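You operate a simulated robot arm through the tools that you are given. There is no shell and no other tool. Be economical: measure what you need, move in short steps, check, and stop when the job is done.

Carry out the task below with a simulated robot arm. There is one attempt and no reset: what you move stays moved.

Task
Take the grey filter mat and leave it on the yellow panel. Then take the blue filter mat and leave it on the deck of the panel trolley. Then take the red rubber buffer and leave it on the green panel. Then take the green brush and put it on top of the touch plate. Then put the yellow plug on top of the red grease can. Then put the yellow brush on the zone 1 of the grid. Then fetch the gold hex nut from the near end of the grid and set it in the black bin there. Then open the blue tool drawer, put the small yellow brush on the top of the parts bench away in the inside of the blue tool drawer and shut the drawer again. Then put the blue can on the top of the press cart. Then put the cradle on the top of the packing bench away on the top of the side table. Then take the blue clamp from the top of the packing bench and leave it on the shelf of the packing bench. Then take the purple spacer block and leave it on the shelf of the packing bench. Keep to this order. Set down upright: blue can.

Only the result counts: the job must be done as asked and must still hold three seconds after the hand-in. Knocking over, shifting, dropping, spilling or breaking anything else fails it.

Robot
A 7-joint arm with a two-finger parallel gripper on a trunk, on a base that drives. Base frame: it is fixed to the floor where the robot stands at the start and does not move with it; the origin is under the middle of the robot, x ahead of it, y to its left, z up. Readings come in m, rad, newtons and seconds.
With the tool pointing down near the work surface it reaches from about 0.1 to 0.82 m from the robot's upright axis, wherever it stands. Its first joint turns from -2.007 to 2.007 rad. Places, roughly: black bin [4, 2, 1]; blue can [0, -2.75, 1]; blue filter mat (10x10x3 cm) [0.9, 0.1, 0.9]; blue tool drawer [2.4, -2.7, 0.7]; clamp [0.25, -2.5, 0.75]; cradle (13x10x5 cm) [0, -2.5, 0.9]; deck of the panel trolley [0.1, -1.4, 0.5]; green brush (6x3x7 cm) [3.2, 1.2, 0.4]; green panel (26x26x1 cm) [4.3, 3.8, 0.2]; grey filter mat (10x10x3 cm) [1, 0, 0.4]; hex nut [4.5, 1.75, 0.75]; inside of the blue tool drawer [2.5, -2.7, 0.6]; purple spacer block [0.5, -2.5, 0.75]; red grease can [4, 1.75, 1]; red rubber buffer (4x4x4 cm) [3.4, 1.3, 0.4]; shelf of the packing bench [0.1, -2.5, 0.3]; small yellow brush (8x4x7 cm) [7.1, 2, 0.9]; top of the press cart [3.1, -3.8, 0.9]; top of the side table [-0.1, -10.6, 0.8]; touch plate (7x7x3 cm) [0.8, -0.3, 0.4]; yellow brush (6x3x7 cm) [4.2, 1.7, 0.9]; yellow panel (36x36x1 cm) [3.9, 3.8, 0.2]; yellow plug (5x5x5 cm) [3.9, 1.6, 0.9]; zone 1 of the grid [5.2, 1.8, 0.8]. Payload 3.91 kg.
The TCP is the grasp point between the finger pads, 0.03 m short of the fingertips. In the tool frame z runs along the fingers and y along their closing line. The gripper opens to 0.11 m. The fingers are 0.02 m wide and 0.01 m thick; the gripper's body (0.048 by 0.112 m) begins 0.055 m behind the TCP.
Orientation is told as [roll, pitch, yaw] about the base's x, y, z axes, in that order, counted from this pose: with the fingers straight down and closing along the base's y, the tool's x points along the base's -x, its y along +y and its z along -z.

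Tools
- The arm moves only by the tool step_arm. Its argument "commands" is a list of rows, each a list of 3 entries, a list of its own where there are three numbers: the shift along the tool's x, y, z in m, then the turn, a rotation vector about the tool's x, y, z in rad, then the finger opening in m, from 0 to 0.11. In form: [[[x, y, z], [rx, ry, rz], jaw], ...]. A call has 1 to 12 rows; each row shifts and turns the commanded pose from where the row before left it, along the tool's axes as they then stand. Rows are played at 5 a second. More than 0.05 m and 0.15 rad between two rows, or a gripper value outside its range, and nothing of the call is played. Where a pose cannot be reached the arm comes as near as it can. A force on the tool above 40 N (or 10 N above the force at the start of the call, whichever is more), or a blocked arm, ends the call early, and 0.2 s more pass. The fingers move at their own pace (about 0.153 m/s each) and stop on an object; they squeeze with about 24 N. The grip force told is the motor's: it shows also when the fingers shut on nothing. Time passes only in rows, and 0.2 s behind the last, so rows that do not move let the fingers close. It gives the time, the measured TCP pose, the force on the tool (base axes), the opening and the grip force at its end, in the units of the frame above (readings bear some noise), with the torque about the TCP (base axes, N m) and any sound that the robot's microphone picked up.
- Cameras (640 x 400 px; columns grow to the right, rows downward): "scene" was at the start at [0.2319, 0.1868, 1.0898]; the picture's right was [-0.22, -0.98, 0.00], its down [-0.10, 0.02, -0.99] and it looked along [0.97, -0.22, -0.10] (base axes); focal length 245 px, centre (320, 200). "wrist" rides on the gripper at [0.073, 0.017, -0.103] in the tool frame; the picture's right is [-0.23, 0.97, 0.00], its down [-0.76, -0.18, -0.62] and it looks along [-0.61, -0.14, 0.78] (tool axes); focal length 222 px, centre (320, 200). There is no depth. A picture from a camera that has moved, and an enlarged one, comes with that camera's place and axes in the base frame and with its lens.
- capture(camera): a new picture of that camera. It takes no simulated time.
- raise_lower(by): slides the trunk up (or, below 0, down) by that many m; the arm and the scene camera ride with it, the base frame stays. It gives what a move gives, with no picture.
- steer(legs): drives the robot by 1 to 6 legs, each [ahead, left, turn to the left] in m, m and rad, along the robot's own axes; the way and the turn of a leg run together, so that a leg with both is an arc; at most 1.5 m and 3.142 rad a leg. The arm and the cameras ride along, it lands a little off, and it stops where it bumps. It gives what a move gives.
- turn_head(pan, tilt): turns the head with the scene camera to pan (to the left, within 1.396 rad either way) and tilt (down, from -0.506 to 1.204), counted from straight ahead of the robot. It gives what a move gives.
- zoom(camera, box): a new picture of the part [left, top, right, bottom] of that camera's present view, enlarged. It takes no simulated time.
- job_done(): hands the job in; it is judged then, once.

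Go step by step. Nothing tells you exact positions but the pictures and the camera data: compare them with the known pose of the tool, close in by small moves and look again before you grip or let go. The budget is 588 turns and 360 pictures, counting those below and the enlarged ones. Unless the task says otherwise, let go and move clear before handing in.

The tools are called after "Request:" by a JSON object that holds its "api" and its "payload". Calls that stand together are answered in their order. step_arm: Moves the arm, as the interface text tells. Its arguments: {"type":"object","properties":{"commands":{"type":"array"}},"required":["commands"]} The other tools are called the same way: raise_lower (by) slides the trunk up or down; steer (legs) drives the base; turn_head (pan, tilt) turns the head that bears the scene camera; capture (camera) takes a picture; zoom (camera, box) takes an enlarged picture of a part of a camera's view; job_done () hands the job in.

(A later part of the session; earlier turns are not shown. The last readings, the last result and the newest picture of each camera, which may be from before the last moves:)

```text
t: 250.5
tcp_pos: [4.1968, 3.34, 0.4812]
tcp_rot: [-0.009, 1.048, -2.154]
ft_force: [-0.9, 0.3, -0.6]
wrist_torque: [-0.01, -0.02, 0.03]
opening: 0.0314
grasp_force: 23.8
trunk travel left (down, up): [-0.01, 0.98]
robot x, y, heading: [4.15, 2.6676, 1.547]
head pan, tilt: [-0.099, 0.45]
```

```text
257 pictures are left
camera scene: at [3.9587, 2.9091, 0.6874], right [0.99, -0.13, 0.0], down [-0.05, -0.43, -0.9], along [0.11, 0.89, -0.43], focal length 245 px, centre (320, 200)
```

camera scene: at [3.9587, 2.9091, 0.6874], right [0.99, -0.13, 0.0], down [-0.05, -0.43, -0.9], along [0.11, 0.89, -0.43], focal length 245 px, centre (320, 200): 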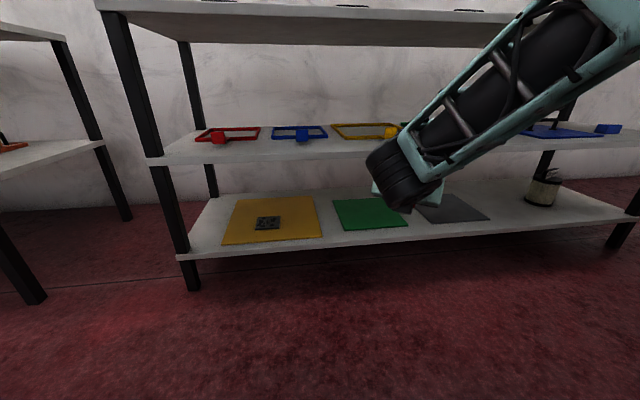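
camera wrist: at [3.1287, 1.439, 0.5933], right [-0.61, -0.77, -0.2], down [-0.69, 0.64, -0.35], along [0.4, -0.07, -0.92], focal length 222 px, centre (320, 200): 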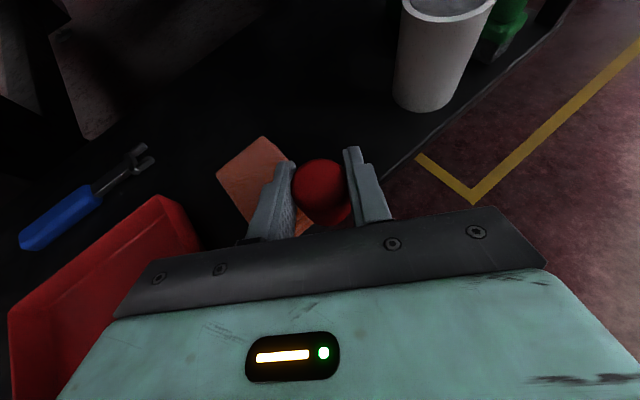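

Request:
{"api": "step_arm", "payload": {"commands": [[[-0.0382, 0, 0.0219], [0, 0, 0], 0.0], [[-0.0382, 0, 0.0219], [0, 0, 0], 0.0], [[-0.0382, 0, 0.0219], [0, 0, 0], 0.0], [[-0.0382, 0, 0.0219], [0, 0, 0], 0.0], [[-0.0382, 0, 0.0219], [0, 0, 0], 0.0]]}}

Request:
{"api": "steer", "payload": {"legs": [[0.1, 0, 0]]}}

Request:
{"api": "step_arm", "payload": {"commands": [[[0.0216, -0.022, 0.0377], [0, 0, 0], 0.0], [[0.0216, -0.022, 0.0377], [0, 0, 0], 0.0], [[0.0216, -0.022, 0.0377], [0, 0, 0], 0.0]]}}

Request:
{"api": "capture", "payload": {"camera": "scene"}}

Request:
{"api": "capture", "payload": {"camera": "wrist"}}

```text
t: 251.7
tcp_pos: [4.1971, 3.3374, 0.26]
tcp_rot: [-0.013, 1.049, -2.153]
ft_force: [-1.0, 0.9, -0.7]
wrist_torque: [0.02, 0.01, -0.02]
opening: 0.0316
grasp_force: 23.9
trunk travel left (down, up): [-0.01, 0.98]
robot x, y, heading: [4.149, 2.6692, 1.546]
head pan, tilt: [-0.099, 0.45]
```

```text
t: 252.9
tcp_pos: [4.1983, 3.4406, 0.2601]
tcp_rot: [-0.01, 1.05, -2.15]
ft_force: [0.8, 0.2, -0.1]
wrist_torque: [0.0, -0.05, 0.01]
opening: 0.0314
grasp_force: 24.8
trunk travel left (down, up): [-0.01, 0.98]
robot x, y, heading: [4.1497, 2.7665, 1.551]
head pan, tilt: [-0.099, 0.45]
```

```text
t: 253.7
tcp_pos: [4.2125, 3.587, 0.2601]
tcp_rot: [-0.006, 1.049, -2.149]
ft_force: [-0.9, -0.2, -0.1]
wrist_torque: [0.0, -0.01, -0.02]
opening: 0.0316
grasp_force: 24.1
trunk travel left (down, up): [-0.01, 0.98]
robot x, y, heading: [4.1518, 2.7709, 1.55]
head pan, tilt: [-0.099, 0.45]
```

```text
256 pictures are left
camera scene: at [3.9605, 3.0098, 0.6874], right [0.99, -0.12, 0.0], down [-0.05, -0.43, -0.9], along [0.11, 0.89, -0.44], focal length 245 px, centre (320, 200)
```

scene: 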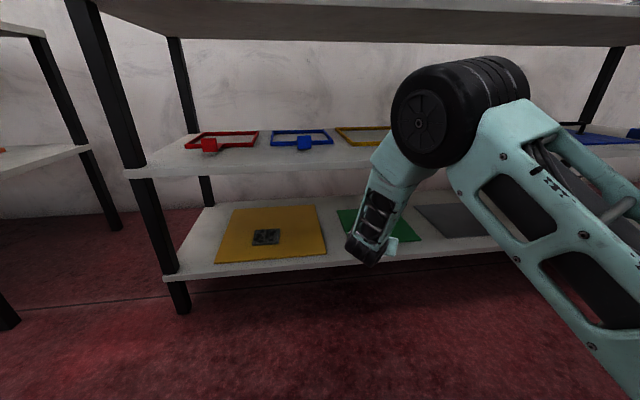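

```text
255 pictures are left
camera wrist: at [4.1986, 3.5328, 0.3743], right [0.76, -0.62, -0.2], down [-0.65, -0.68, -0.35], along [0.08, 0.39, -0.92], focal length 222 px, centre (320, 200)
```

wrist: 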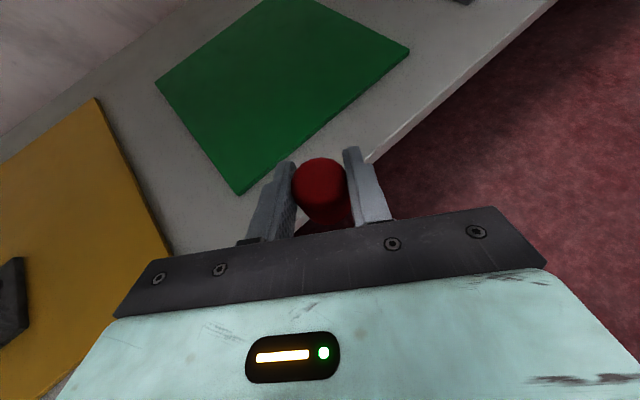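

Request:
{"api": "step_arm", "payload": {"commands": [[[0.0223, -0.0173, 0.0389], [0, 0, 0], 0.0], [[0.0223, -0.0173, 0.0389], [0, 0, 0], 0.0], [[0.0223, -0.0173, 0.0389], [0, 0, 0], 0.0], [[0.0223, -0.0173, 0.0389], [0, 0, 0], 0.0]]}}

Request:
{"api": "capture", "payload": {"camera": "scene"}}

Request:
{"api": "capture", "payload": {"camera": "wrist"}}

```text
t: 254.7
tcp_pos: [4.2484, 3.7755, 0.2629]
tcp_rot: [-0.011, 1.047, -2.15]
ft_force: [0.2, 0.6, -1.0]
wrist_torque: [-0.01, 0.0, 0.01]
opening: 0.0312
grasp_force: 23.8
trunk travel left (down, up): [-0.01, 0.98]
robot x, y, heading: [4.1497, 2.7735, 1.548]
head pan, tilt: [-0.099, 0.45]
```

```text
254 pictures are left
camera scene: at [3.9604, 3.0098, 0.6874], right [0.99, -0.12, 0.0], down [-0.05, -0.43, -0.9], along [0.11, 0.89, -0.44], focal length 245 px, centre (320, 200)
```

scene: 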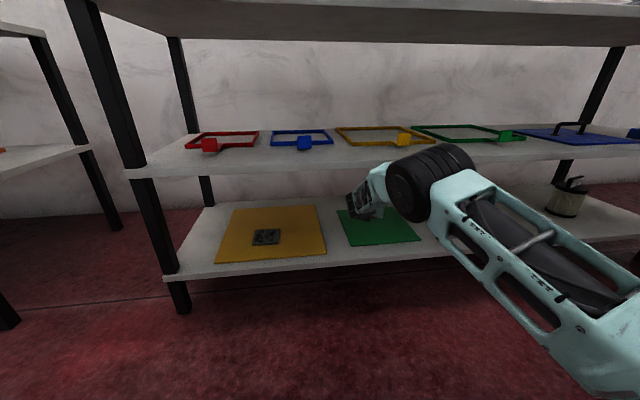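

```text
253 pictures are left
camera wrist: at [4.2345, 3.7217, 0.3768], right [0.76, -0.62, -0.2], down [-0.65, -0.68, -0.35], along [0.08, 0.39, -0.92], focal length 222 px, centre (320, 200)
```

wrist: 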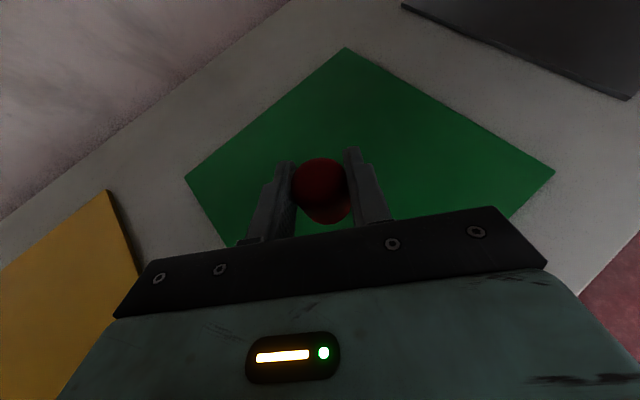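

Request:
{"api": "step_arm", "payload": {"commands": [[[-0.0347, 0, 0.0199], [0, 0, 0], 0.0], [[-0.0043, 0, 0.0025], [0, 0, 0], 0.0], [[-0.0043, 0, 0.0025], [0, 0, 0], 0.0]]}}

Request:
{"api": "step_arm", "payload": {"commands": [[[-0.0026, 0, 0.0015], [0, 0, 0], 0.0]]}}

Request:
{"api": "capture", "payload": {"camera": "wrist"}}

```text
t: 255.5
tcp_pos: [4.249, 3.7727, 0.2122]
tcp_rot: [-0.01, 1.049, -2.15]
ft_force: [-0.6, 0.2, 0.6]
wrist_torque: [0.04, -0.03, 0.0]
opening: 0.0315
grasp_force: 23.9
trunk travel left (down, up): [-0.01, 0.98]
robot x, y, heading: [4.1489, 2.7677, 1.552]
head pan, tilt: [-0.099, 0.45]
```

```text
t: 255.9
tcp_pos: [4.2507, 3.7742, 0.2072]
tcp_rot: [-0.011, 1.049, -2.149]
ft_force: [-0.1, 0.0, -0.3]
wrist_torque: [0.0, 0.0, -0.01]
opening: 0.0316
grasp_force: 24.1
trunk travel left (down, up): [-0.01, 0.98]
robot x, y, heading: [4.1497, 2.771, 1.543]
head pan, tilt: [-0.099, 0.45]
```

```text
252 pictures are left
camera wrist: at [4.2368, 3.7202, 0.3229], right [0.76, -0.62, -0.2], down [-0.65, -0.68, -0.35], along [0.08, 0.39, -0.92], focal length 222 px, centre (320, 200)
```

wrist: 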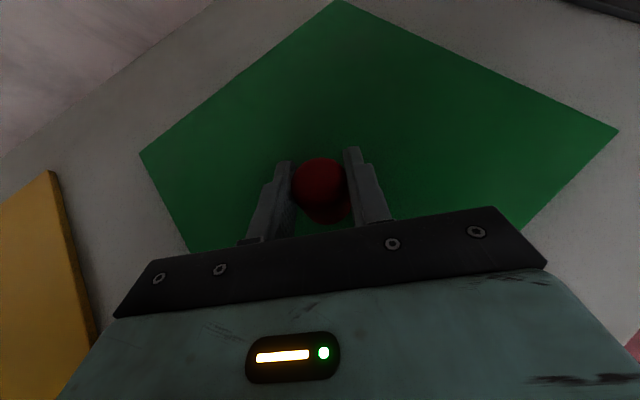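

Request:
{"api": "step_arm", "payload": {"commands": [[[-0.0026, 0, 0.0015], [0, 0, 0], 0.0], [[-0.0026, 0, 0.0015], [0, 0, 0], 0.0], [[-0.0026, 0, 0.0015], [0, 0, 0], 0.0]]}}

Request:
{"api": "step_arm", "payload": {"commands": [[[-0.0026, 0, 0.0015], [0, 0, 0], 0.0]]}}

```text
t: 256.7
tcp_pos: [4.2509, 3.7755, 0.2045]
tcp_rot: [-0.016, 1.058, -2.155]
ft_force: [-0.6, -3.1, 29.5]
wrist_torque: [-0.24, -0.04, 0.01]
opening: 0.0317
grasp_force: 23.8
trunk travel left (down, up): [-0.01, 0.98]
robot x, y, heading: [4.147, 2.7694, 1.546]
head pan, tilt: [-0.099, 0.45]
```

```text
t: 257.1
tcp_pos: [4.2509, 3.7743, 0.2036]
tcp_rot: [-0.019, 1.059, -2.156]
ft_force: [3.0, 4.0, 40.2]
wrist_torque: [0.07, -0.1, 0.02]
opening: 0.0321
grasp_force: 24.3
trunk travel left (down, up): [-0.01, 0.98]
robot x, y, heading: [4.147, 2.7692, 1.549]
head pan, tilt: [-0.099, 0.45]
```

Request:
{"api": "step_arm", "payload": {"commands": [[[0.0052, 0, -0.003], [0, 0, 0], 0.0], [[0, 0, 0], [0, 0, 0], 0.06], [[0, 0, 0], [0, 0, 0], 0.06]]}}

Request:
{"api": "capture", "payload": {"camera": "wrist"}}

```text
t: 257.9
tcp_pos: [4.2496, 3.7726, 0.2023]
tcp_rot: [-0.009, 1.047, -2.149]
ft_force: [-8.1, 0.1, 16.5]
wrist_torque: [0.02, -0.44, 0.04]
opening: 0.0567
grasp_force: 0.0
trunk travel left (down, up): [-0.01, 0.98]
robot x, y, heading: [4.1484, 2.7699, 1.549]
head pan, tilt: [-0.099, 0.45]
```

```text
251 pictures are left
camera wrist: at [4.2364, 3.7189, 0.3163], right [0.76, -0.62, -0.2], down [-0.65, -0.68, -0.35], along [0.08, 0.39, -0.92], focal length 222 px, centre (320, 200)
```

wrist: 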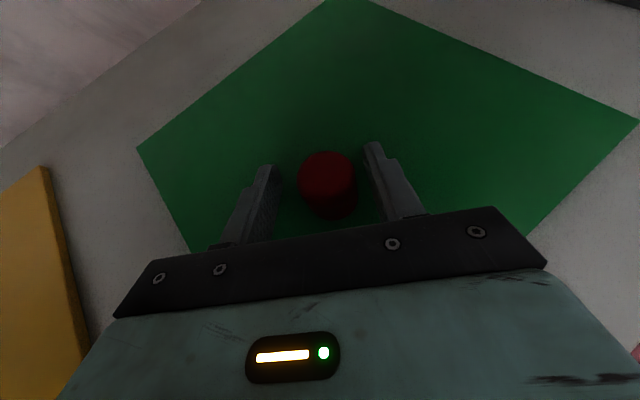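

Request:
{"api": "step_arm", "payload": {"commands": [[[0.006, 0, -0.0035], [0, 0, 0], 0.06], [[0.006, 0, -0.0035], [0, 0, 0], 0.06], [[0, 0, -0.035], [0, 0, 0], 0.06], [[0, 0, -0.035], [0, 0, 0], 0.06], [[-0.0216, 0.022, -0.0377], [0, 0, 0], 0.06], [[-0.0216, 0.022, -0.0377], [0, 0, 0], 0.06], [[-0.0216, 0.022, -0.0377], [0, 0, 0], 0.06]]}}

Request:
{"api": "capture", "payload": {"camera": "wrist"}}

Request:
{"api": "capture", "payload": {"camera": "scene"}}

```text
t: 259.5
tcp_pos: [4.2067, 3.5792, 0.25]
tcp_rot: [-0.01, 1.05, -2.149]
ft_force: [-0.1, -0.6, -0.6]
wrist_torque: [0.04, 0.0, 0.0]
opening: 0.0599
grasp_force: 0.1
trunk travel left (down, up): [-0.01, 0.98]
robot x, y, heading: [4.1535, 2.7682, 1.55]
head pan, tilt: [-0.099, 0.45]
```

```text
250 pictures are left
camera wrist: at [4.193, 3.5234, 0.3653], right [0.76, -0.62, -0.2], down [-0.65, -0.68, -0.35], along [0.08, 0.39, -0.92], focal length 222 px, centre (320, 200)
```

wrist: 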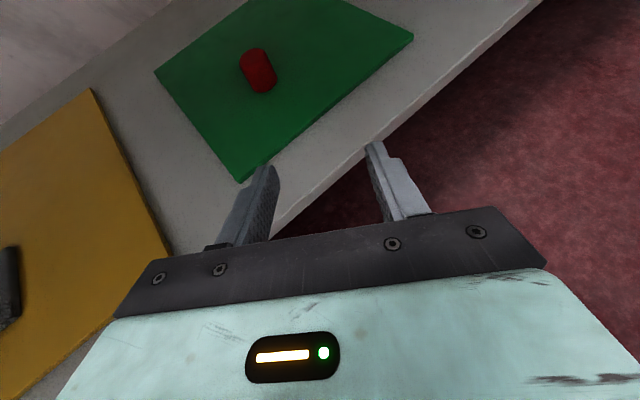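

```text
249 pictures are left
camera scene: at [3.9604, 3.0099, 0.6873], right [0.99, -0.12, 0.0], down [-0.05, -0.43, -0.9], along [0.11, 0.89, -0.44], focal length 245 px, centre (320, 200)
```

scene: 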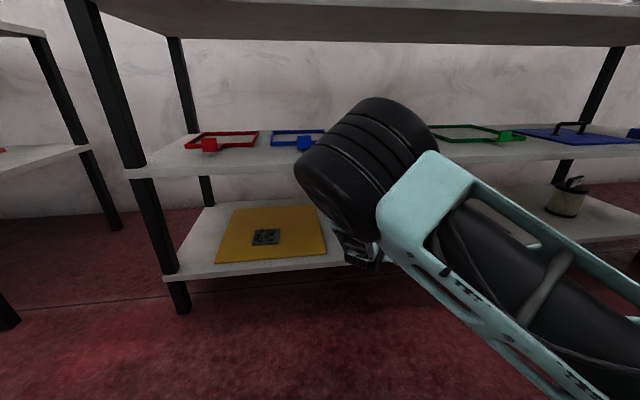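

Request:
{"api": "steer", "payload": {"legs": [[-0.15, 0, 0]]}}

Request:
{"api": "step_arm", "payload": {"commands": [[[0.0382, 0, -0.0219], [0, 0, 0], 0.06], [[0.0382, 0, -0.0219], [0, 0, 0], 0.06], [[0.0382, 0, -0.0219], [0, 0, 0], 0.06], [[0.0382, 0, -0.0219], [0, 0, 0], 0.06], [[0.0382, 0, -0.0219], [0, 0, 0], 0.06], [[-0.0158, 0.0199, -0.0275], [0, 0, 0], 0.06], [[-0.0158, 0.0199, -0.0275], [0, 0, 0], 0.06], [[-0.0158, 0.0199, -0.0275], [0, 0, 0], 0.06]]}}

Request:
{"api": "steer", "payload": {"legs": [[0, 1.5, 0], [0, 0.75, 0], [0, 0, -1.55], [0, -1.4, 0]]}}

```text
t: 260.9
tcp_pos: [4.2049, 3.4264, 0.2515]
tcp_rot: [-0.011, 1.048, -2.152]
ft_force: [-0.1, -0.7, -0.3]
wrist_torque: [-0.01, -0.03, -0.01]
opening: 0.06
grasp_force: 0.0
trunk travel left (down, up): [-0.01, 0.98]
robot x, y, heading: [4.1484, 2.621, 1.543]
head pan, tilt: [-0.099, 0.45]
```

```text
t: 262.7
tcp_pos: [4.2047, 3.315, 0.4702]
tcp_rot: [-0.013, 1.049, -2.154]
ft_force: [-0.6, -0.1, -0.3]
wrist_torque: [0.0, 0.02, 0.0]
opening: 0.0602
grasp_force: 0.1
trunk travel left (down, up): [-0.01, 0.98]
robot x, y, heading: [4.1479, 2.6187, 1.55]
head pan, tilt: [-0.099, 0.45]
```

```text
t: 284.1
tcp_pos: [2.5785, 1.227, 0.4711]
tcp_rot: [-0.009, 1.049, 2.565]
ft_force: [-0.5, 0.1, 0.7]
wrist_torque: [0.02, 0.0, 0.0]
opening: 0.0598
grasp_force: 0.0
trunk travel left (down, up): [-0.01, 0.98]
robot x, y, heading: [1.8795, 1.2835, -0.017]
head pan, tilt: [-0.099, 0.45]
```

Request:
{"api": "step_arm", "payload": {"commands": [[[0, 0, -0.02], [0, -0.1497, 0], 0.06], [[0, 0, -0.02], [0, -0.1497, 0], 0.06], [[0, 0, -0.02], [0, -0.1497, 0], 0.06], [[0, 0, -0.02], [0, -0.1497, 0], 0.06], [[0, 0, -0.02], [0, -0.1497, 0], 0.06], [[0, 0, 0], [0, -0.1497, 0], 0.06], [[0, 0, 0], [0, -0.1497, 0], 0.06]]}}

Request:
{"api": "step_arm", "payload": {"commands": [[[0, 0, 0], [0, 0, 0.1434], 0.06], [[0, 0, 0], [0, 0, 0.1434], 0.06], [[0, 0, 0], [0, 0, 0.1434], 0.06], [[0, 0, 0], [0, 0, 0.1434], 0.06], [[0, 0, 0], [0, 0, 0.1434], 0.06], [[0, 0, 0], [0, 0, 0.1434], 0.06], [[0, 0, 0], [0, 0, 0.1434], 0.06], [[0, 0, 0], [0, 0, 0.1434], 0.06], [[0, 0, 0], [0, 0, 0.1434], 0.06], [[0, 0, 0], [0, 0, 0.1434], 0.06], [[0, 0, 0], [0, 0, 0.1434], 0.06], [[0, 0, 0], [0, 0, 0.1434], 0.06]]}}

Request:
{"api": "step_arm", "payload": {"commands": [[[0, 0, 0], [0, 0, 0.1434], 0.06], [[0, 0, 0], [0, 0, 0.1434], 0.06], [[0, 0, 0], [0, 0, 0.1434], 0.06], [[0, 0, 0], [0, 0, 0.1434], 0.06], [[0, 0, 0], [0, 0, 0.1434], 0.06], [[0, 0, 0], [0, 0, 0.1434], 0.06]]}}

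Request:
{"api": "step_arm", "payload": {"commands": [[[0, 0, 0], [0, -0.145, 0], 0.045], [[0, 0, 0], [0, -0.145, 0], 0.045], [[0, 0, 0], [0, -0.145, 0], 0.045], [[0, 0, 0], [0, -0.145, 0], 0.045], [[0, 0, 0], [0, -0.145, 0], 0.045], [[0, 0, 0], [0, -0.145, 0], 0.045]]}}

Request:
{"api": "turn_head", "payload": {"pan": 0.0, "tilt": 0.3}}

Request:
{"api": "capture", "payload": {"camera": "scene"}}

Request:
{"api": "capture", "payload": {"camera": "wrist"}}

```text
t: 285.7
tcp_pos: [2.5214, 1.2637, 0.5431]
tcp_rot: [-0.004, -0.002, 2.576]
ft_force: [-0.1, 0.4, 0.8]
wrist_torque: [0.02, -0.02, 0.0]
opening: 0.0599
grasp_force: 0.0
trunk travel left (down, up): [-0.01, 0.98]
robot x, y, heading: [1.8845, 1.2783, -0.024]
head pan, tilt: [-0.099, 0.45]
```

```text
t: 288.3
tcp_pos: [2.5223, 1.2632, 0.5428]
tcp_rot: [0.001, -0.006, 0.851]
ft_force: [-0.2, -0.1, -0.2]
wrist_torque: [0.0, -0.01, -0.02]
opening: 0.0599
grasp_force: 0.1
trunk travel left (down, up): [-0.01, 0.98]
robot x, y, heading: [1.8815, 1.2815, -0.022]
head pan, tilt: [-0.099, 0.45]
```

```text
t: 289.7
tcp_pos: [2.5219, 1.2641, 0.5426]
tcp_rot: [0.003, -0.004, -0.011]
ft_force: [-0.8, -0.4, 0.5]
wrist_torque: [-0.01, 0.01, 0.01]
opening: 0.0601
grasp_force: 0.0
trunk travel left (down, up): [-0.01, 0.98]
robot x, y, heading: [1.8796, 1.2789, -0.024]
head pan, tilt: [-0.099, 0.45]
```

```text
t: 291.1
tcp_pos: [2.5212, 1.2634, 0.542]
tcp_rot: [0.007, -0.874, -0.013]
ft_force: [-0.9, 0.8, 0.1]
wrist_torque: [-0.01, 0.0, -0.04]
opening: 0.0449
grasp_force: 0.0
trunk travel left (down, up): [-0.01, 0.98]
robot x, y, heading: [1.8822, 1.2797, -0.013]
head pan, tilt: [-0.099, 0.45]
```

```text
t: 291.8
tcp_pos: [2.5212, 1.2646, 0.5418]
tcp_rot: [0.005, -0.872, -0.013]
ft_force: [-0.4, -0.3, -0.3]
wrist_torque: [-0.01, -0.01, -0.02]
opening: 0.0449
grasp_force: 0.0
trunk travel left (down, up): [-0.01, 0.98]
robot x, y, heading: [1.8821, 1.2836, -0.021]
head pan, tilt: [0.0, 0.3]
```

```text
248 pictures are left
camera scene: at [2.1212, 1.4834, 0.7012], right [-0.02, -1.0, 0.0], down [-0.3, 0.01, -0.96], along [0.95, -0.02, -0.3], focal length 245 px, centre (320, 200)
```

scene: 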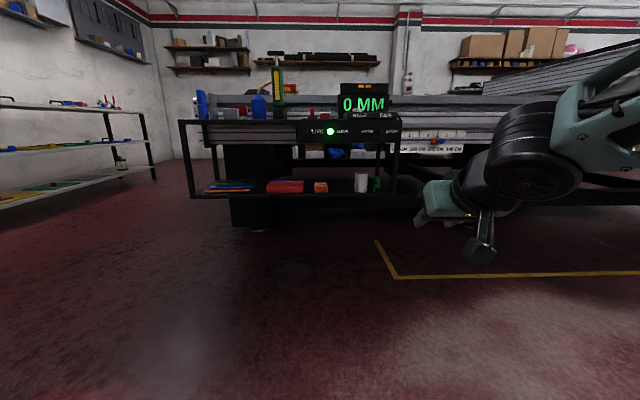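

```text
247 pictures are left
camera wrist: at [2.3965, 1.2821, 0.5537], right [0.15, 0.97, 0.18], down [0.01, -0.18, 0.98], along [0.99, -0.15, -0.04], focal length 222 px, centre (320, 200)
```

wrist: 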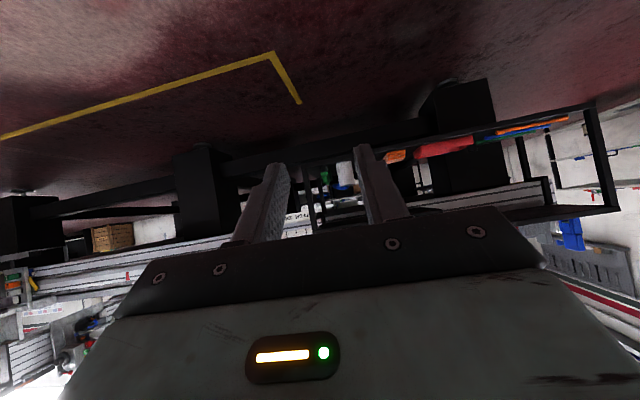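

Request:
{"api": "steer", "payload": {"legs": [[0.48, -0.055, 0.02]]}}

Request:
{"api": "capture", "payload": {"camera": "wrist"}}

Request:
{"api": "zoom", "payload": {"camera": "scene", "box": [330, 180, 490, 280]}}

```text
t: 294.6
tcp_pos: [3.0014, 1.2179, 0.5431]
tcp_rot: [0.008, -0.872, 0.006]
ft_force: [0.0, -0.8, -0.3]
wrist_torque: [0.0, -0.02, 0.01]
opening: 0.0449
grasp_force: 0.0
trunk travel left (down, up): [-0.01, 0.98]
robot x, y, heading: [2.3589, 1.222, -0.003]
head pan, tilt: [0.0, 0.3]
```

```text
246 pictures are left
camera wrist: at [2.8771, 1.2334, 0.5536], right [0.13, 0.97, 0.18], down [0.01, -0.18, 0.98], along [0.99, -0.13, -0.04], focal length 222 px, centre (320, 200)
```

wrist: 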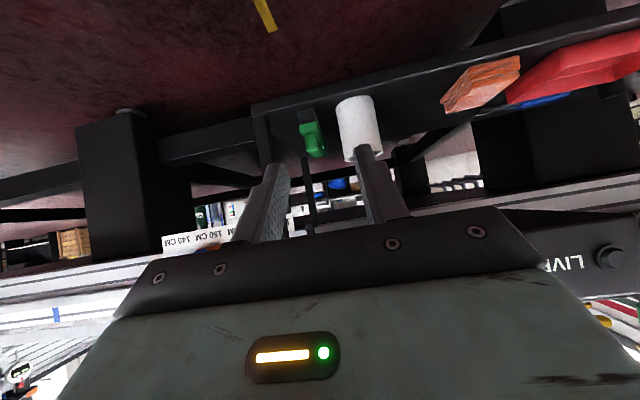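

```text
4.00 times, centred on (410, 230) of scene
camera zoom: at [2.5978, 1.4292, 0.7013], right [0.0, -1.0, 0.0], down [-0.3, 0.0, -0.96], along [0.96, 0.0, -0.3], focal length 979 px, centre (-40, 80)
```

zoom: 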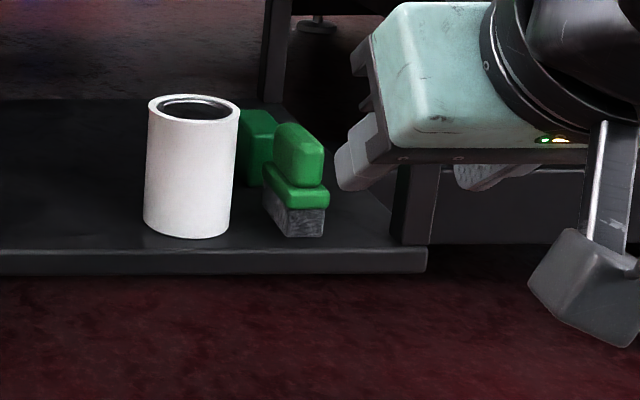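

Request:
{"api": "step_arm", "payload": {"commands": [[[0, -0.029, 0], [0, 0, 0], 0.045], [[-0.0252, 0, 0.042], [0, 0, 0], 0.045], [[-0.0252, 0, 0.042], [0, 0, 0], 0.045], [[-0.0252, 0, 0.042], [0, 0, 0], 0.045]]}}

Request:
{"api": "capture", "payload": {"camera": "wrist"}}

Request:
{"api": "zoom", "payload": {"camera": "scene", "box": [330, 180, 490, 280]}}

```text
t: 295.6
tcp_pos: [3.1494, 1.1881, 0.5179]
tcp_rot: [0.007, -0.872, 0.008]
ft_force: [0.5, 0.1, -0.1]
wrist_torque: [0.0, -0.04, 0.0]
opening: 0.0449
grasp_force: 0.1
trunk travel left (down, up): [-0.01, 0.98]
robot x, y, heading: [2.3638, 1.2271, 0.001]
head pan, tilt: [0.0, 0.3]
```

```text
244 pictures are left
camera wrist: at [3.0233, 1.2043, 0.5294], right [0.13, 0.97, 0.18], down [0.01, -0.18, 0.98], along [0.99, -0.13, -0.04], focal length 222 px, centre (320, 200)
```

wrist: 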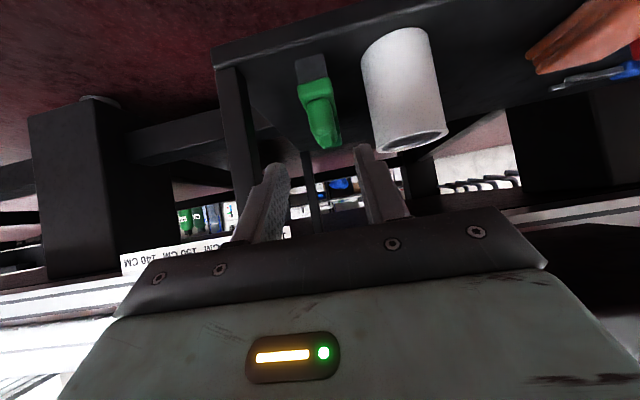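

```text
4.00 times, centred on (410, 230) of scene
camera zoom: at [2.5977, 1.4291, 0.7013], right [0.0, -1.0, 0.0], down [-0.3, 0.0, -0.96], along [0.96, 0.0, -0.3], focal length 979 px, centre (-40, 80)
```

zoom: 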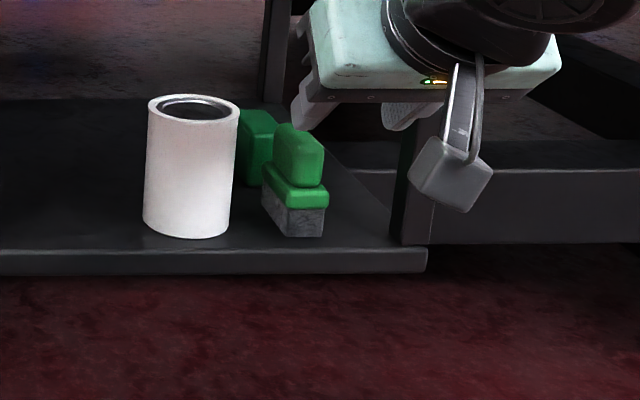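

Request:
{"api": "step_arm", "payload": {"commands": [[[0, 0.001, 0.04], [0, 0, 0], 0.045], [[0, 0.001, 0.04], [0, 0, 0], 0.045]]}}

Request:
{"api": "capture", "payload": {"camera": "wrist"}}

Request:
{"api": "zoom", "payload": {"camera": "scene", "box": [330, 180, 490, 280]}}

```text
t: 296.2
tcp_pos: [3.21, 1.1957, 0.4668]
tcp_rot: [0.006, -0.874, 0.008]
ft_force: [0.0, 0.1, 0.2]
wrist_torque: [0.02, -0.01, 0.0]
opening: 0.045
grasp_force: 0.0
trunk travel left (down, up): [-0.01, 0.98]
robot x, y, heading: [2.3598, 1.2207, -0.001]
head pan, tilt: [0.0, 0.3]
```

```text
242 pictures are left
camera wrist: at [3.0841, 1.2107, 0.4773], right [0.13, 0.97, 0.18], down [0.01, -0.18, 0.98], along [0.99, -0.13, -0.04], focal length 222 px, centre (320, 200)
```

wrist: 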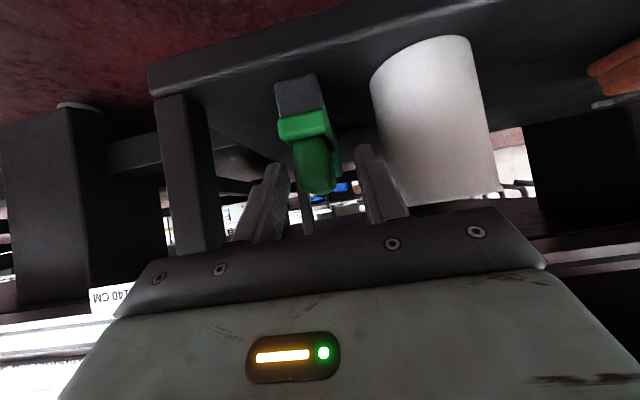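

```text
4.00 times, centred on (410, 230) of scene
camera zoom: at [2.5978, 1.4291, 0.7013], right [0.0, -1.0, 0.0], down [-0.3, 0.0, -0.96], along [0.96, 0.0, -0.3], focal length 979 px, centre (-40, 80)
```

zoom: 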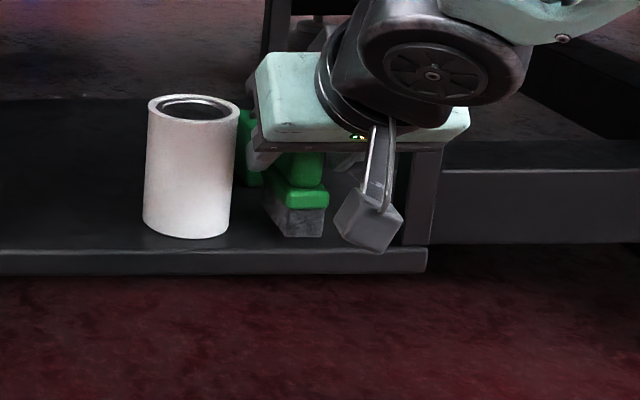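

Request:
{"api": "step_arm", "payload": {"commands": [[[0, -0.005, 0], [0, 0, 0], 0.045], [[0, 0, 0.03], [0, 0, 0], 0.045]]}}

Request:
{"api": "capture", "payload": {"camera": "wrist"}}

```text
t: 296.8
tcp_pos: [3.2316, 1.1892, 0.4499]
tcp_rot: [0.007, -0.872, 0.009]
ft_force: [0.0, -0.4, -0.2]
wrist_torque: [0.04, 0.01, -0.02]
opening: 0.045
grasp_force: 0.0
trunk travel left (down, up): [-0.01, 0.98]
robot x, y, heading: [2.365, 1.2199, -0.0]
head pan, tilt: [0.0, 0.3]
```

```text
240 pictures are left
camera wrist: at [3.1067, 1.2052, 0.4599], right [0.13, 0.97, 0.18], down [0.01, -0.18, 0.98], along [0.99, -0.13, -0.04], focal length 222 px, centre (320, 200)
```

wrist: 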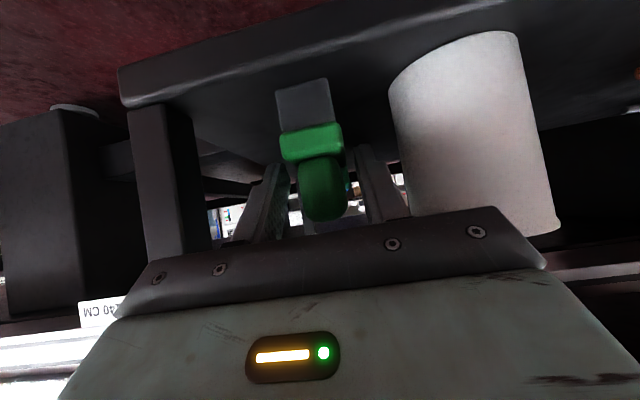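

Request:
{"api": "step_arm", "payload": {"commands": [[[0, 0, 0.006], [0, 0, 0], 0.045], [[0, 0, 0], [0, 0, 0], 0.03], [[0, 0, 0], [0, 0, 0], 0.0], [[0, 0, 0], [0, 0, 0], 0.0]]}}

Request:
{"api": "step_arm", "payload": {"commands": [[[-0.0115, 0, -0.0096], [0, 0, 0], 0.0], [[0, 0, 0], [0, 0, 0], 0.0]]}}

Request:
{"api": "capture", "payload": {"camera": "wrist"}}

```text
t: 297.8
tcp_pos: [3.2383, 1.1897, 0.445]
tcp_rot: [0.006, -0.871, 0.007]
ft_force: [-0.4, 0.2, 1.1]
wrist_torque: [0.01, 0.01, 0.01]
opening: 0.0295
grasp_force: 24.0
trunk travel left (down, up): [-0.01, 0.98]
robot x, y, heading: [2.3622, 1.2241, -0.001]
head pan, tilt: [0.0, 0.3]
```

```text
t: 298.4
tcp_pos: [3.2361, 1.1884, 0.4592]
tcp_rot: [0.007, -0.873, 0.008]
ft_force: [0.2, 0.5, -0.6]
wrist_torque: [0.02, 0.02, 0.01]
opening: 0.0293
grasp_force: 24.0
trunk travel left (down, up): [-0.01, 0.98]
robot x, y, heading: [2.3602, 1.2198, -0.001]
head pan, tilt: [0.0, 0.3]
```

```text
239 pictures are left
camera wrist: at [3.1113, 1.2054, 0.4704], right [0.13, 0.97, 0.18], down [0.01, -0.18, 0.98], along [0.99, -0.13, -0.04], focal length 222 px, centre (320, 200)
```

wrist: 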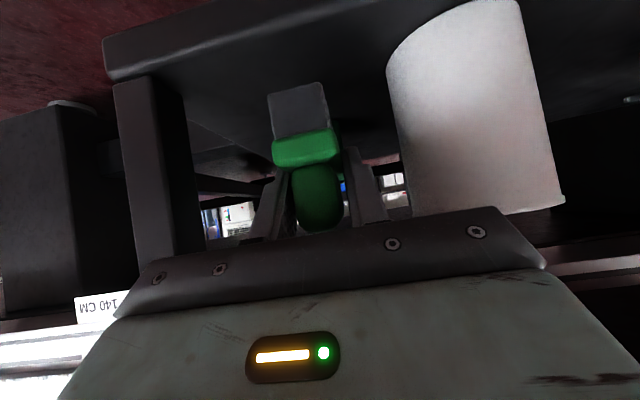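

Request:
{"api": "step_arm", "payload": {"commands": [[[-0.0192, 0, -0.016], [0, 0, 0], 0.0]]}}

Request:
{"api": "steer", "payload": {"legs": [[-1.3, 0, 0], [-1.45, 0, 0], [0, -1.5, 0]]}}

Request:
{"api": "turn_head", "payload": {"pan": -0.2, "tilt": 0.2}}

Request:
{"api": "capture", "payload": {"camera": "scene"}}

```text
t: 298.8
tcp_pos: [3.2366, 1.1891, 0.4858]
tcp_rot: [0.006, -0.873, 0.008]
ft_force: [-0.7, 0.2, -1.0]
wrist_torque: [-0.03, 0.05, 0.0]
opening: 0.0295
grasp_force: 24.0
trunk travel left (down, up): [-0.01, 0.98]
robot x, y, heading: [2.3585, 1.225, -0.0]
head pan, tilt: [0.0, 0.3]
```

```text
t: 319.4
tcp_pos: [0.5287, -0.362, 0.4857]
tcp_rot: [0.008, -0.873, 0.038]
ft_force: [-0.1, 0.9, -0.4]
wrist_torque: [0.04, 0.02, 0.0]
opening: 0.0295
grasp_force: 23.9
trunk travel left (down, up): [-0.01, 0.98]
robot x, y, heading: [-0.3471, -0.357, 0.037]
head pan, tilt: [0.0, 0.3]
```

```text
t: 320.2
tcp_pos: [0.528, -0.3631, 0.4858]
tcp_rot: [0.006, -0.872, 0.038]
ft_force: [-0.9, -0.1, -0.2]
wrist_torque: [0.01, 0.02, 0.03]
opening: 0.0295
grasp_force: 23.9
trunk travel left (down, up): [-0.01, 0.98]
robot x, y, heading: [-0.3416, -0.3562, 0.032]
head pan, tilt: [-0.201, 0.201]
```

```text
238 pictures are left
camera scene: at [-0.1186, -0.161, 0.7105], right [-0.17, -0.99, 0.0], down [-0.2, 0.03, -0.98], along [0.97, -0.16, -0.2], focal length 245 px, centre (320, 200)
```

scene: 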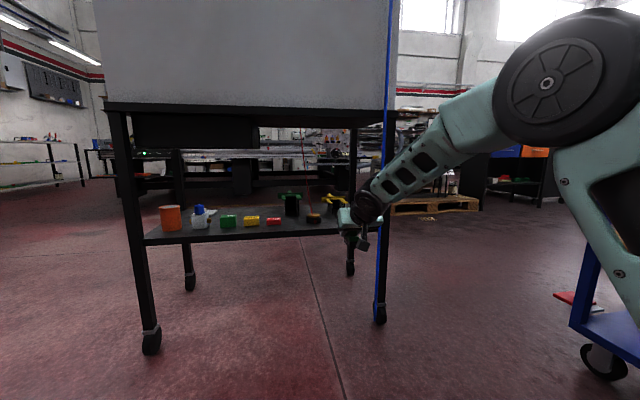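

Request:
{"api": "zoom", "payload": {"camera": "scene", "box": [250, 150, 410, 250]}}

Request:
{"api": "capture", "payload": {"camera": "wrist"}}

```text
4.00 times, centred on (330, 200) of scene
camera zoom: at [-0.1186, -0.161, 0.7105], right [-0.17, -0.99, 0.0], down [-0.2, 0.03, -0.98], along [0.97, -0.16, -0.2], focal length 979 px, centre (280, 200)
```

zoom: 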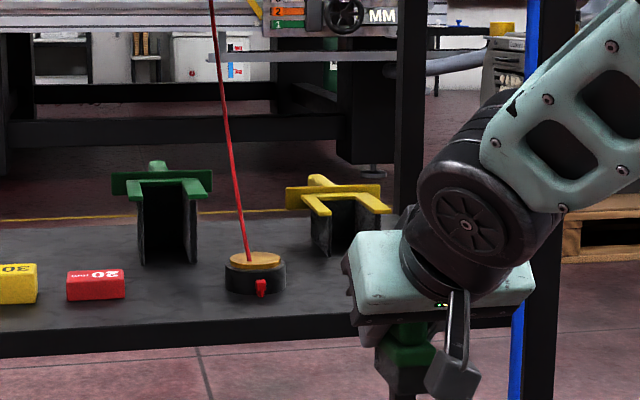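

```text
236 pictures are left
camera wrist: at [0.4027, -0.3504, 0.497], right [0.1, 0.98, 0.18], down [0.02, -0.18, 0.98], along [0.99, -0.1, -0.04], focal length 222 px, centre (320, 200)
```

wrist: 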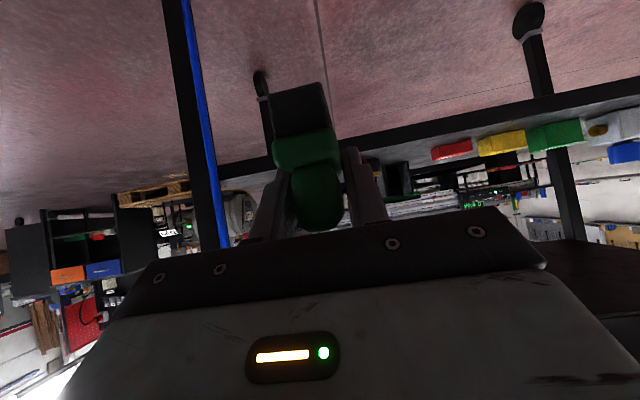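

Request:
{"api": "step_arm", "payload": {"commands": [[[-0.0383, 0, -0.0321], [0, 0, 0], 0.0]]}}

Request:
{"api": "steer", "payload": {"legs": [[0, 0.06, -0.036], [0.15, 0, 0]]}}

Request:
{"api": "capture", "payload": {"camera": "wrist"}}

Request:
{"api": "zoom", "payload": {"camera": "scene", "box": [250, 150, 410, 250]}}

```text
t: 320.6
tcp_pos: [0.5282, -0.3597, 0.5356]
tcp_rot: [0.006, -0.873, 0.038]
ft_force: [-0.3, 0.7, -0.9]
wrist_torque: [0.01, -0.02, 0.01]
opening: 0.0296
grasp_force: 23.9
trunk travel left (down, up): [-0.01, 0.98]
robot x, y, heading: [-0.345, -0.3569, 0.03]
head pan, tilt: [-0.201, 0.201]
```

```text
t: 322.5
tcp_pos: [0.6737, -0.3345, 0.5374]
tcp_rot: [0.007, -0.872, 0.0]
ft_force: [-0.3, -0.4, -1.3]
wrist_torque: [0.03, 0.02, 0.02]
opening: 0.0293
grasp_force: 22.9
trunk travel left (down, up): [-0.01, 0.98]
robot x, y, heading: [-0.2004, -0.2968, -0.005]
head pan, tilt: [-0.201, 0.201]
```

```text
235 pictures are left
camera wrist: at [0.5489, -0.3182, 0.5483], right [0.14, 0.97, 0.18], down [0.01, -0.18, 0.98], along [0.99, -0.14, -0.04], focal length 222 px, centre (320, 200)
```

wrist: 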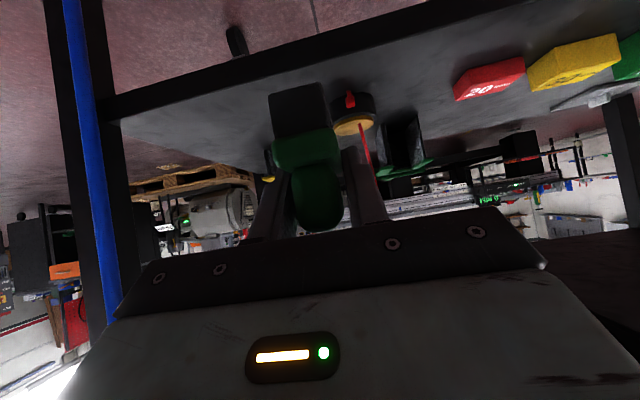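

```text
4.00 times, centred on (330, 200) of scene
camera zoom: at [0.0356, -0.1104, 0.7106], right [-0.21, -0.98, 0.0], down [-0.2, 0.04, -0.98], along [0.96, -0.2, -0.2], focal length 979 px, centre (280, 200)
```

zoom: 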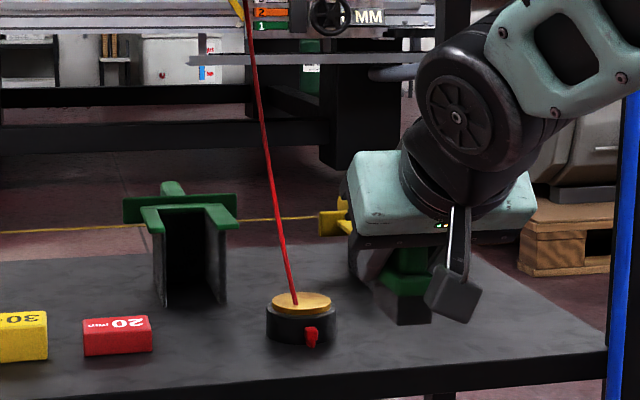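

Request:
{"api": "step_arm", "payload": {"commands": [[[-0.0254, 0.0044, 0.0322], [0, 0, 0], 0.0], [[-0.0254, 0.0044, 0.0322], [0, 0, 0], 0.0], [[-0.0254, 0.0044, 0.0322], [0, 0, 0], 0.0]]}}

Request:
{"api": "capture", "payload": {"camera": "wrist"}}

Request:
{"api": "zoom", "payload": {"camera": "scene", "box": [250, 150, 410, 250]}}

```text
t: 323.3
tcp_pos: [0.7962, -0.3223, 0.5333]
tcp_rot: [0.006, -0.874, 0.0]
ft_force: [-0.4, -0.4, -0.6]
wrist_torque: [0.03, -0.01, 0.01]
opening: 0.0296
grasp_force: 24.0
trunk travel left (down, up): [-0.01, 0.98]
robot x, y, heading: [-0.1968, -0.2964, -0.013]
head pan, tilt: [-0.201, 0.201]
```

```text
233 pictures are left
camera wrist: at [0.6715, -0.3049, 0.5457], right [0.14, 0.97, 0.18], down [0.01, -0.18, 0.98], along [0.99, -0.14, -0.04], focal length 222 px, centre (320, 200)
```

wrist: 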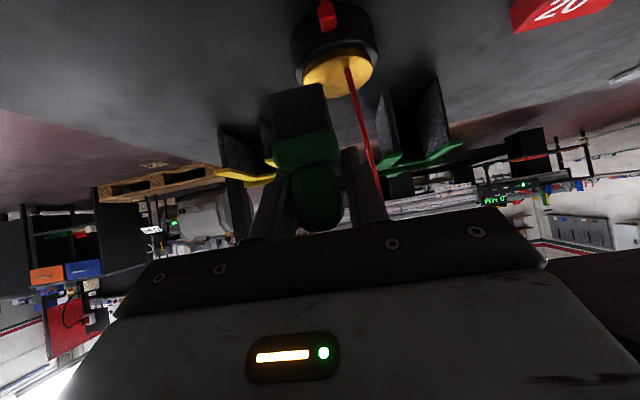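

```text
4.00 times, centred on (330, 200) of scene
camera zoom: at [0.0355, -0.1104, 0.7106], right [-0.21, -0.98, 0.0], down [-0.2, 0.04, -0.98], along [0.96, -0.2, -0.2], focal length 979 px, centre (280, 200)
```

zoom: 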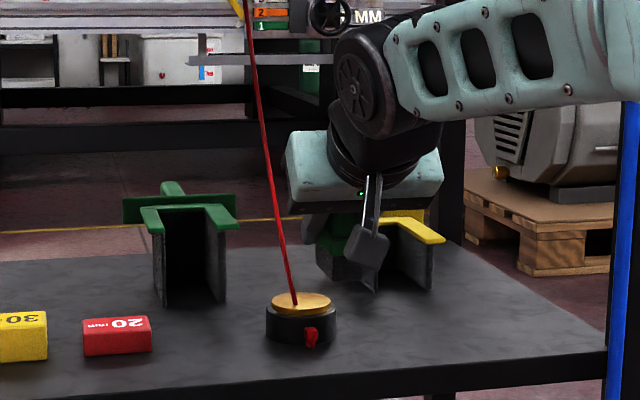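

Request:
{"api": "step_arm", "payload": {"commands": [[[-0.0225, 0.005, 0.0268], [0, 0, 0], 0.0], [[0.0123, 0, 0.0103], [0, 0, 0], 0.0]]}}

Request:
{"api": "capture", "payload": {"camera": "wrist"}}

Request:
{"api": "zoom", "payload": {"camera": "scene", "box": [270, 160, 390, 235]}}

```text
t: 323.9
tcp_pos: [0.8329, -0.3175, 0.5185]
tcp_rot: [0.006, -0.872, 0.001]
ft_force: [0.2, 0.3, -1.0]
wrist_torque: [-0.04, 0.02, 0.0]
opening: 0.0294
grasp_force: 24.0
trunk travel left (down, up): [-0.01, 0.98]
robot x, y, heading: [-0.1994, -0.2962, -0.002]
head pan, tilt: [-0.201, 0.201]
```

```text
231 pictures are left
camera wrist: at [0.707, -0.3003, 0.5288], right [0.14, 0.97, 0.18], down [0.01, -0.18, 0.98], along [0.99, -0.14, -0.04], focal length 222 px, centre (320, 200)
```

wrist: 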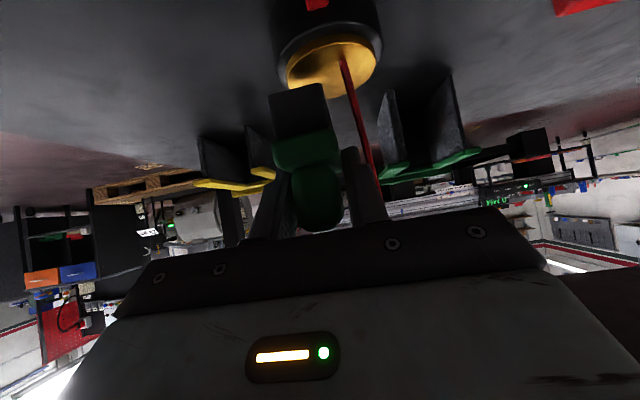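

```text
5.33 times, centred on (330, 198) of scene
camera zoom: at [0.0356, -0.1104, 0.7106], right [-0.21, -0.98, 0.0], down [-0.2, 0.04, -0.98], along [0.96, -0.2, -0.2], focal length 1306 px, centre (267, 213)
```

zoom: 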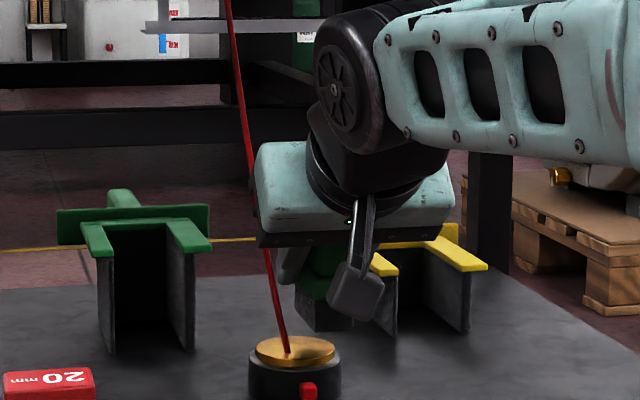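

Request:
{"api": "step_arm", "payload": {"commands": [[[0.0077, 0.003, 0.0064], [0, 0, 0], 0.0], [[0.0038, 0, 0.0032], [0, 0, 0], 0.0], [[0.0023, 0, 0.0019], [0, 0, 0], 0.0]]}}

Request:
{"api": "capture", "payload": {"camera": "wrist"}}

Request:
{"api": "zoom", "payload": {"camera": "scene", "box": [270, 180, 390, 255]}}

```text
t: 324.7
tcp_pos: [0.832, -0.3133, 0.4999]
tcp_rot: [0.006, -0.875, 0.001]
ft_force: [-0.8, -0.7, 0.3]
wrist_torque: [-0.03, 0.03, -0.01]
opening: 0.0294
grasp_force: 24.0
trunk travel left (down, up): [-0.01, 0.98]
robot x, y, heading: [-0.195, -0.2972, -0.009]
head pan, tilt: [-0.201, 0.201]
```

```text
229 pictures are left
camera wrist: at [0.707, -0.2964, 0.5109], right [0.14, 0.97, 0.18], down [0.01, -0.18, 0.98], along [0.99, -0.14, -0.04], focal length 222 px, centre (320, 200)
```

wrist: 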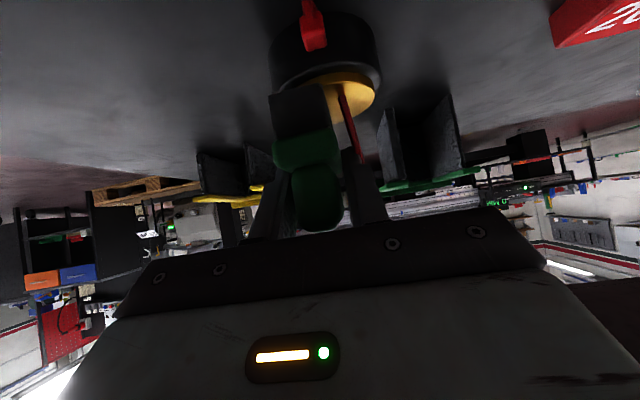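

```text
5.33 times, centred on (330, 218) of scene
camera zoom: at [0.0355, -0.1104, 0.7106], right [-0.21, -0.98, 0.0], down [-0.2, 0.04, -0.98], along [0.96, -0.2, -0.2], focal length 1306 px, centre (267, 107)
```

zoom: 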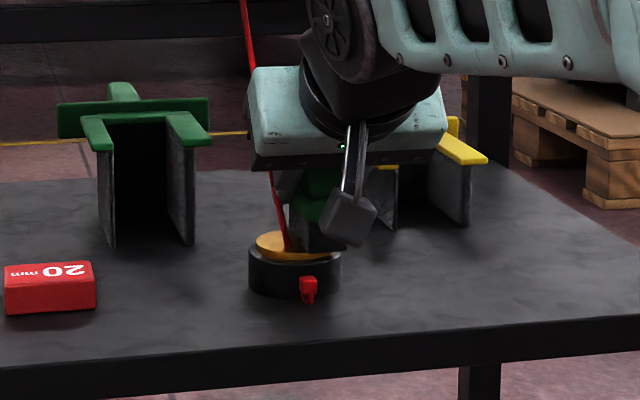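

Request:
{"api": "step_arm", "payload": {"commands": [[[0.0023, 0, 0.0019], [0, 0, 0], 0.0], [[0.0023, 0, 0.0019], [0, 0, 0], 0.0]]}}

Request:
{"api": "step_arm", "payload": {"commands": [[[0.0023, 0, 0.0019], [0, 0, 0], 0.0]]}}

```text
t: 325.3
tcp_pos: [0.8314, -0.3126, 0.4996]
tcp_rot: [0.008, -0.884, -0.001]
ft_force: [6.6, 0.2, 20.2]
wrist_torque: [0.01, -0.09, -0.01]
opening: 0.03
grasp_force: 23.9
trunk travel left (down, up): [-0.01, 0.98]
robot x, y, heading: [-0.1987, -0.2943, -0.005]
head pan, tilt: [-0.201, 0.201]
```

```text
t: 325.7
tcp_pos: [0.8313, -0.3126, 0.4928]
tcp_rot: [0.006, -0.876, 0.0]
ft_force: [-0.1, -0.4, 20.7]
wrist_torque: [-0.01, -0.15, 0.0]
opening: 0.03
grasp_force: 24.1
trunk travel left (down, up): [-0.01, 0.98]
robot x, y, heading: [-0.1968, -0.2946, -0.006]
head pan, tilt: [-0.201, 0.201]
```

Request:
{"api": "step_arm", "payload": {"commands": [[[-0.0031, 0, -0.0026], [0, 0, 0], 0.0], [[0, 0, 0], [0, 0, 0], 0.038], [[0, 0, 0], [0, 0, 0], 0.038]]}}

Request:
{"api": "capture", "payload": {"camera": "wrist"}}

Request:
{"api": "zoom", "payload": {"camera": "scene", "box": [270, 180, 390, 255]}}

```text
t: 326.5
tcp_pos: [0.8303, -0.3121, 0.4938]
tcp_rot: [0.005, -0.872, -0.001]
ft_force: [-0.3, -0.7, -0.6]
wrist_torque: [0.0, 0.0, -0.03]
opening: 0.0379
grasp_force: 0.0
trunk travel left (down, up): [-0.01, 0.98]
robot x, y, heading: [-0.2038, -0.2977, -0.005]
head pan, tilt: [-0.201, 0.201]
```

```text
227 pictures are left
camera wrist: at [0.7065, -0.2964, 0.5051], right [0.14, 0.97, 0.18], down [0.01, -0.18, 0.98], along [0.99, -0.14, -0.04], focal length 222 px, centre (320, 200)
```

wrist: 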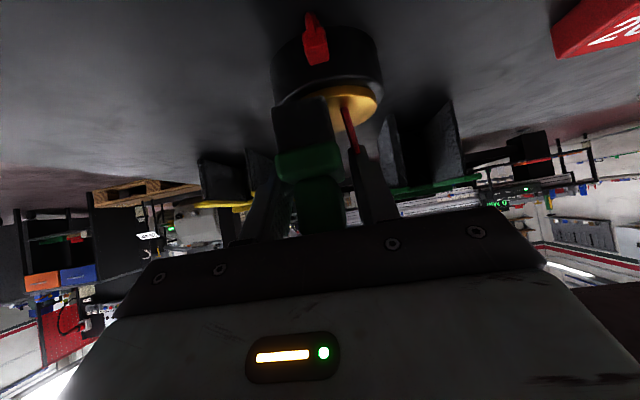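

```text
5.33 times, centred on (330, 218) of scene
camera zoom: at [0.0355, -0.1104, 0.7105], right [-0.21, -0.98, 0.0], down [-0.2, 0.04, -0.98], along [0.96, -0.2, -0.2], focal length 1306 px, centre (267, 107)
```

zoom: 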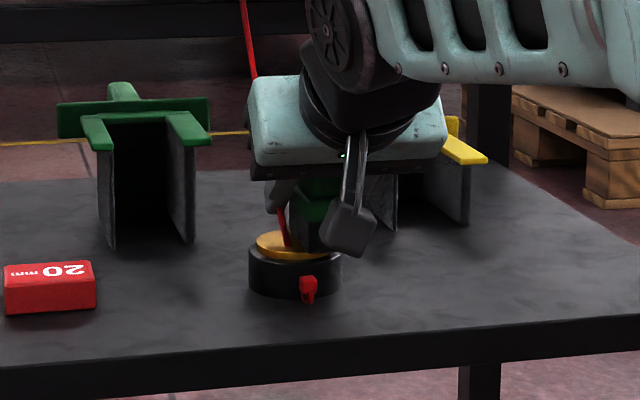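

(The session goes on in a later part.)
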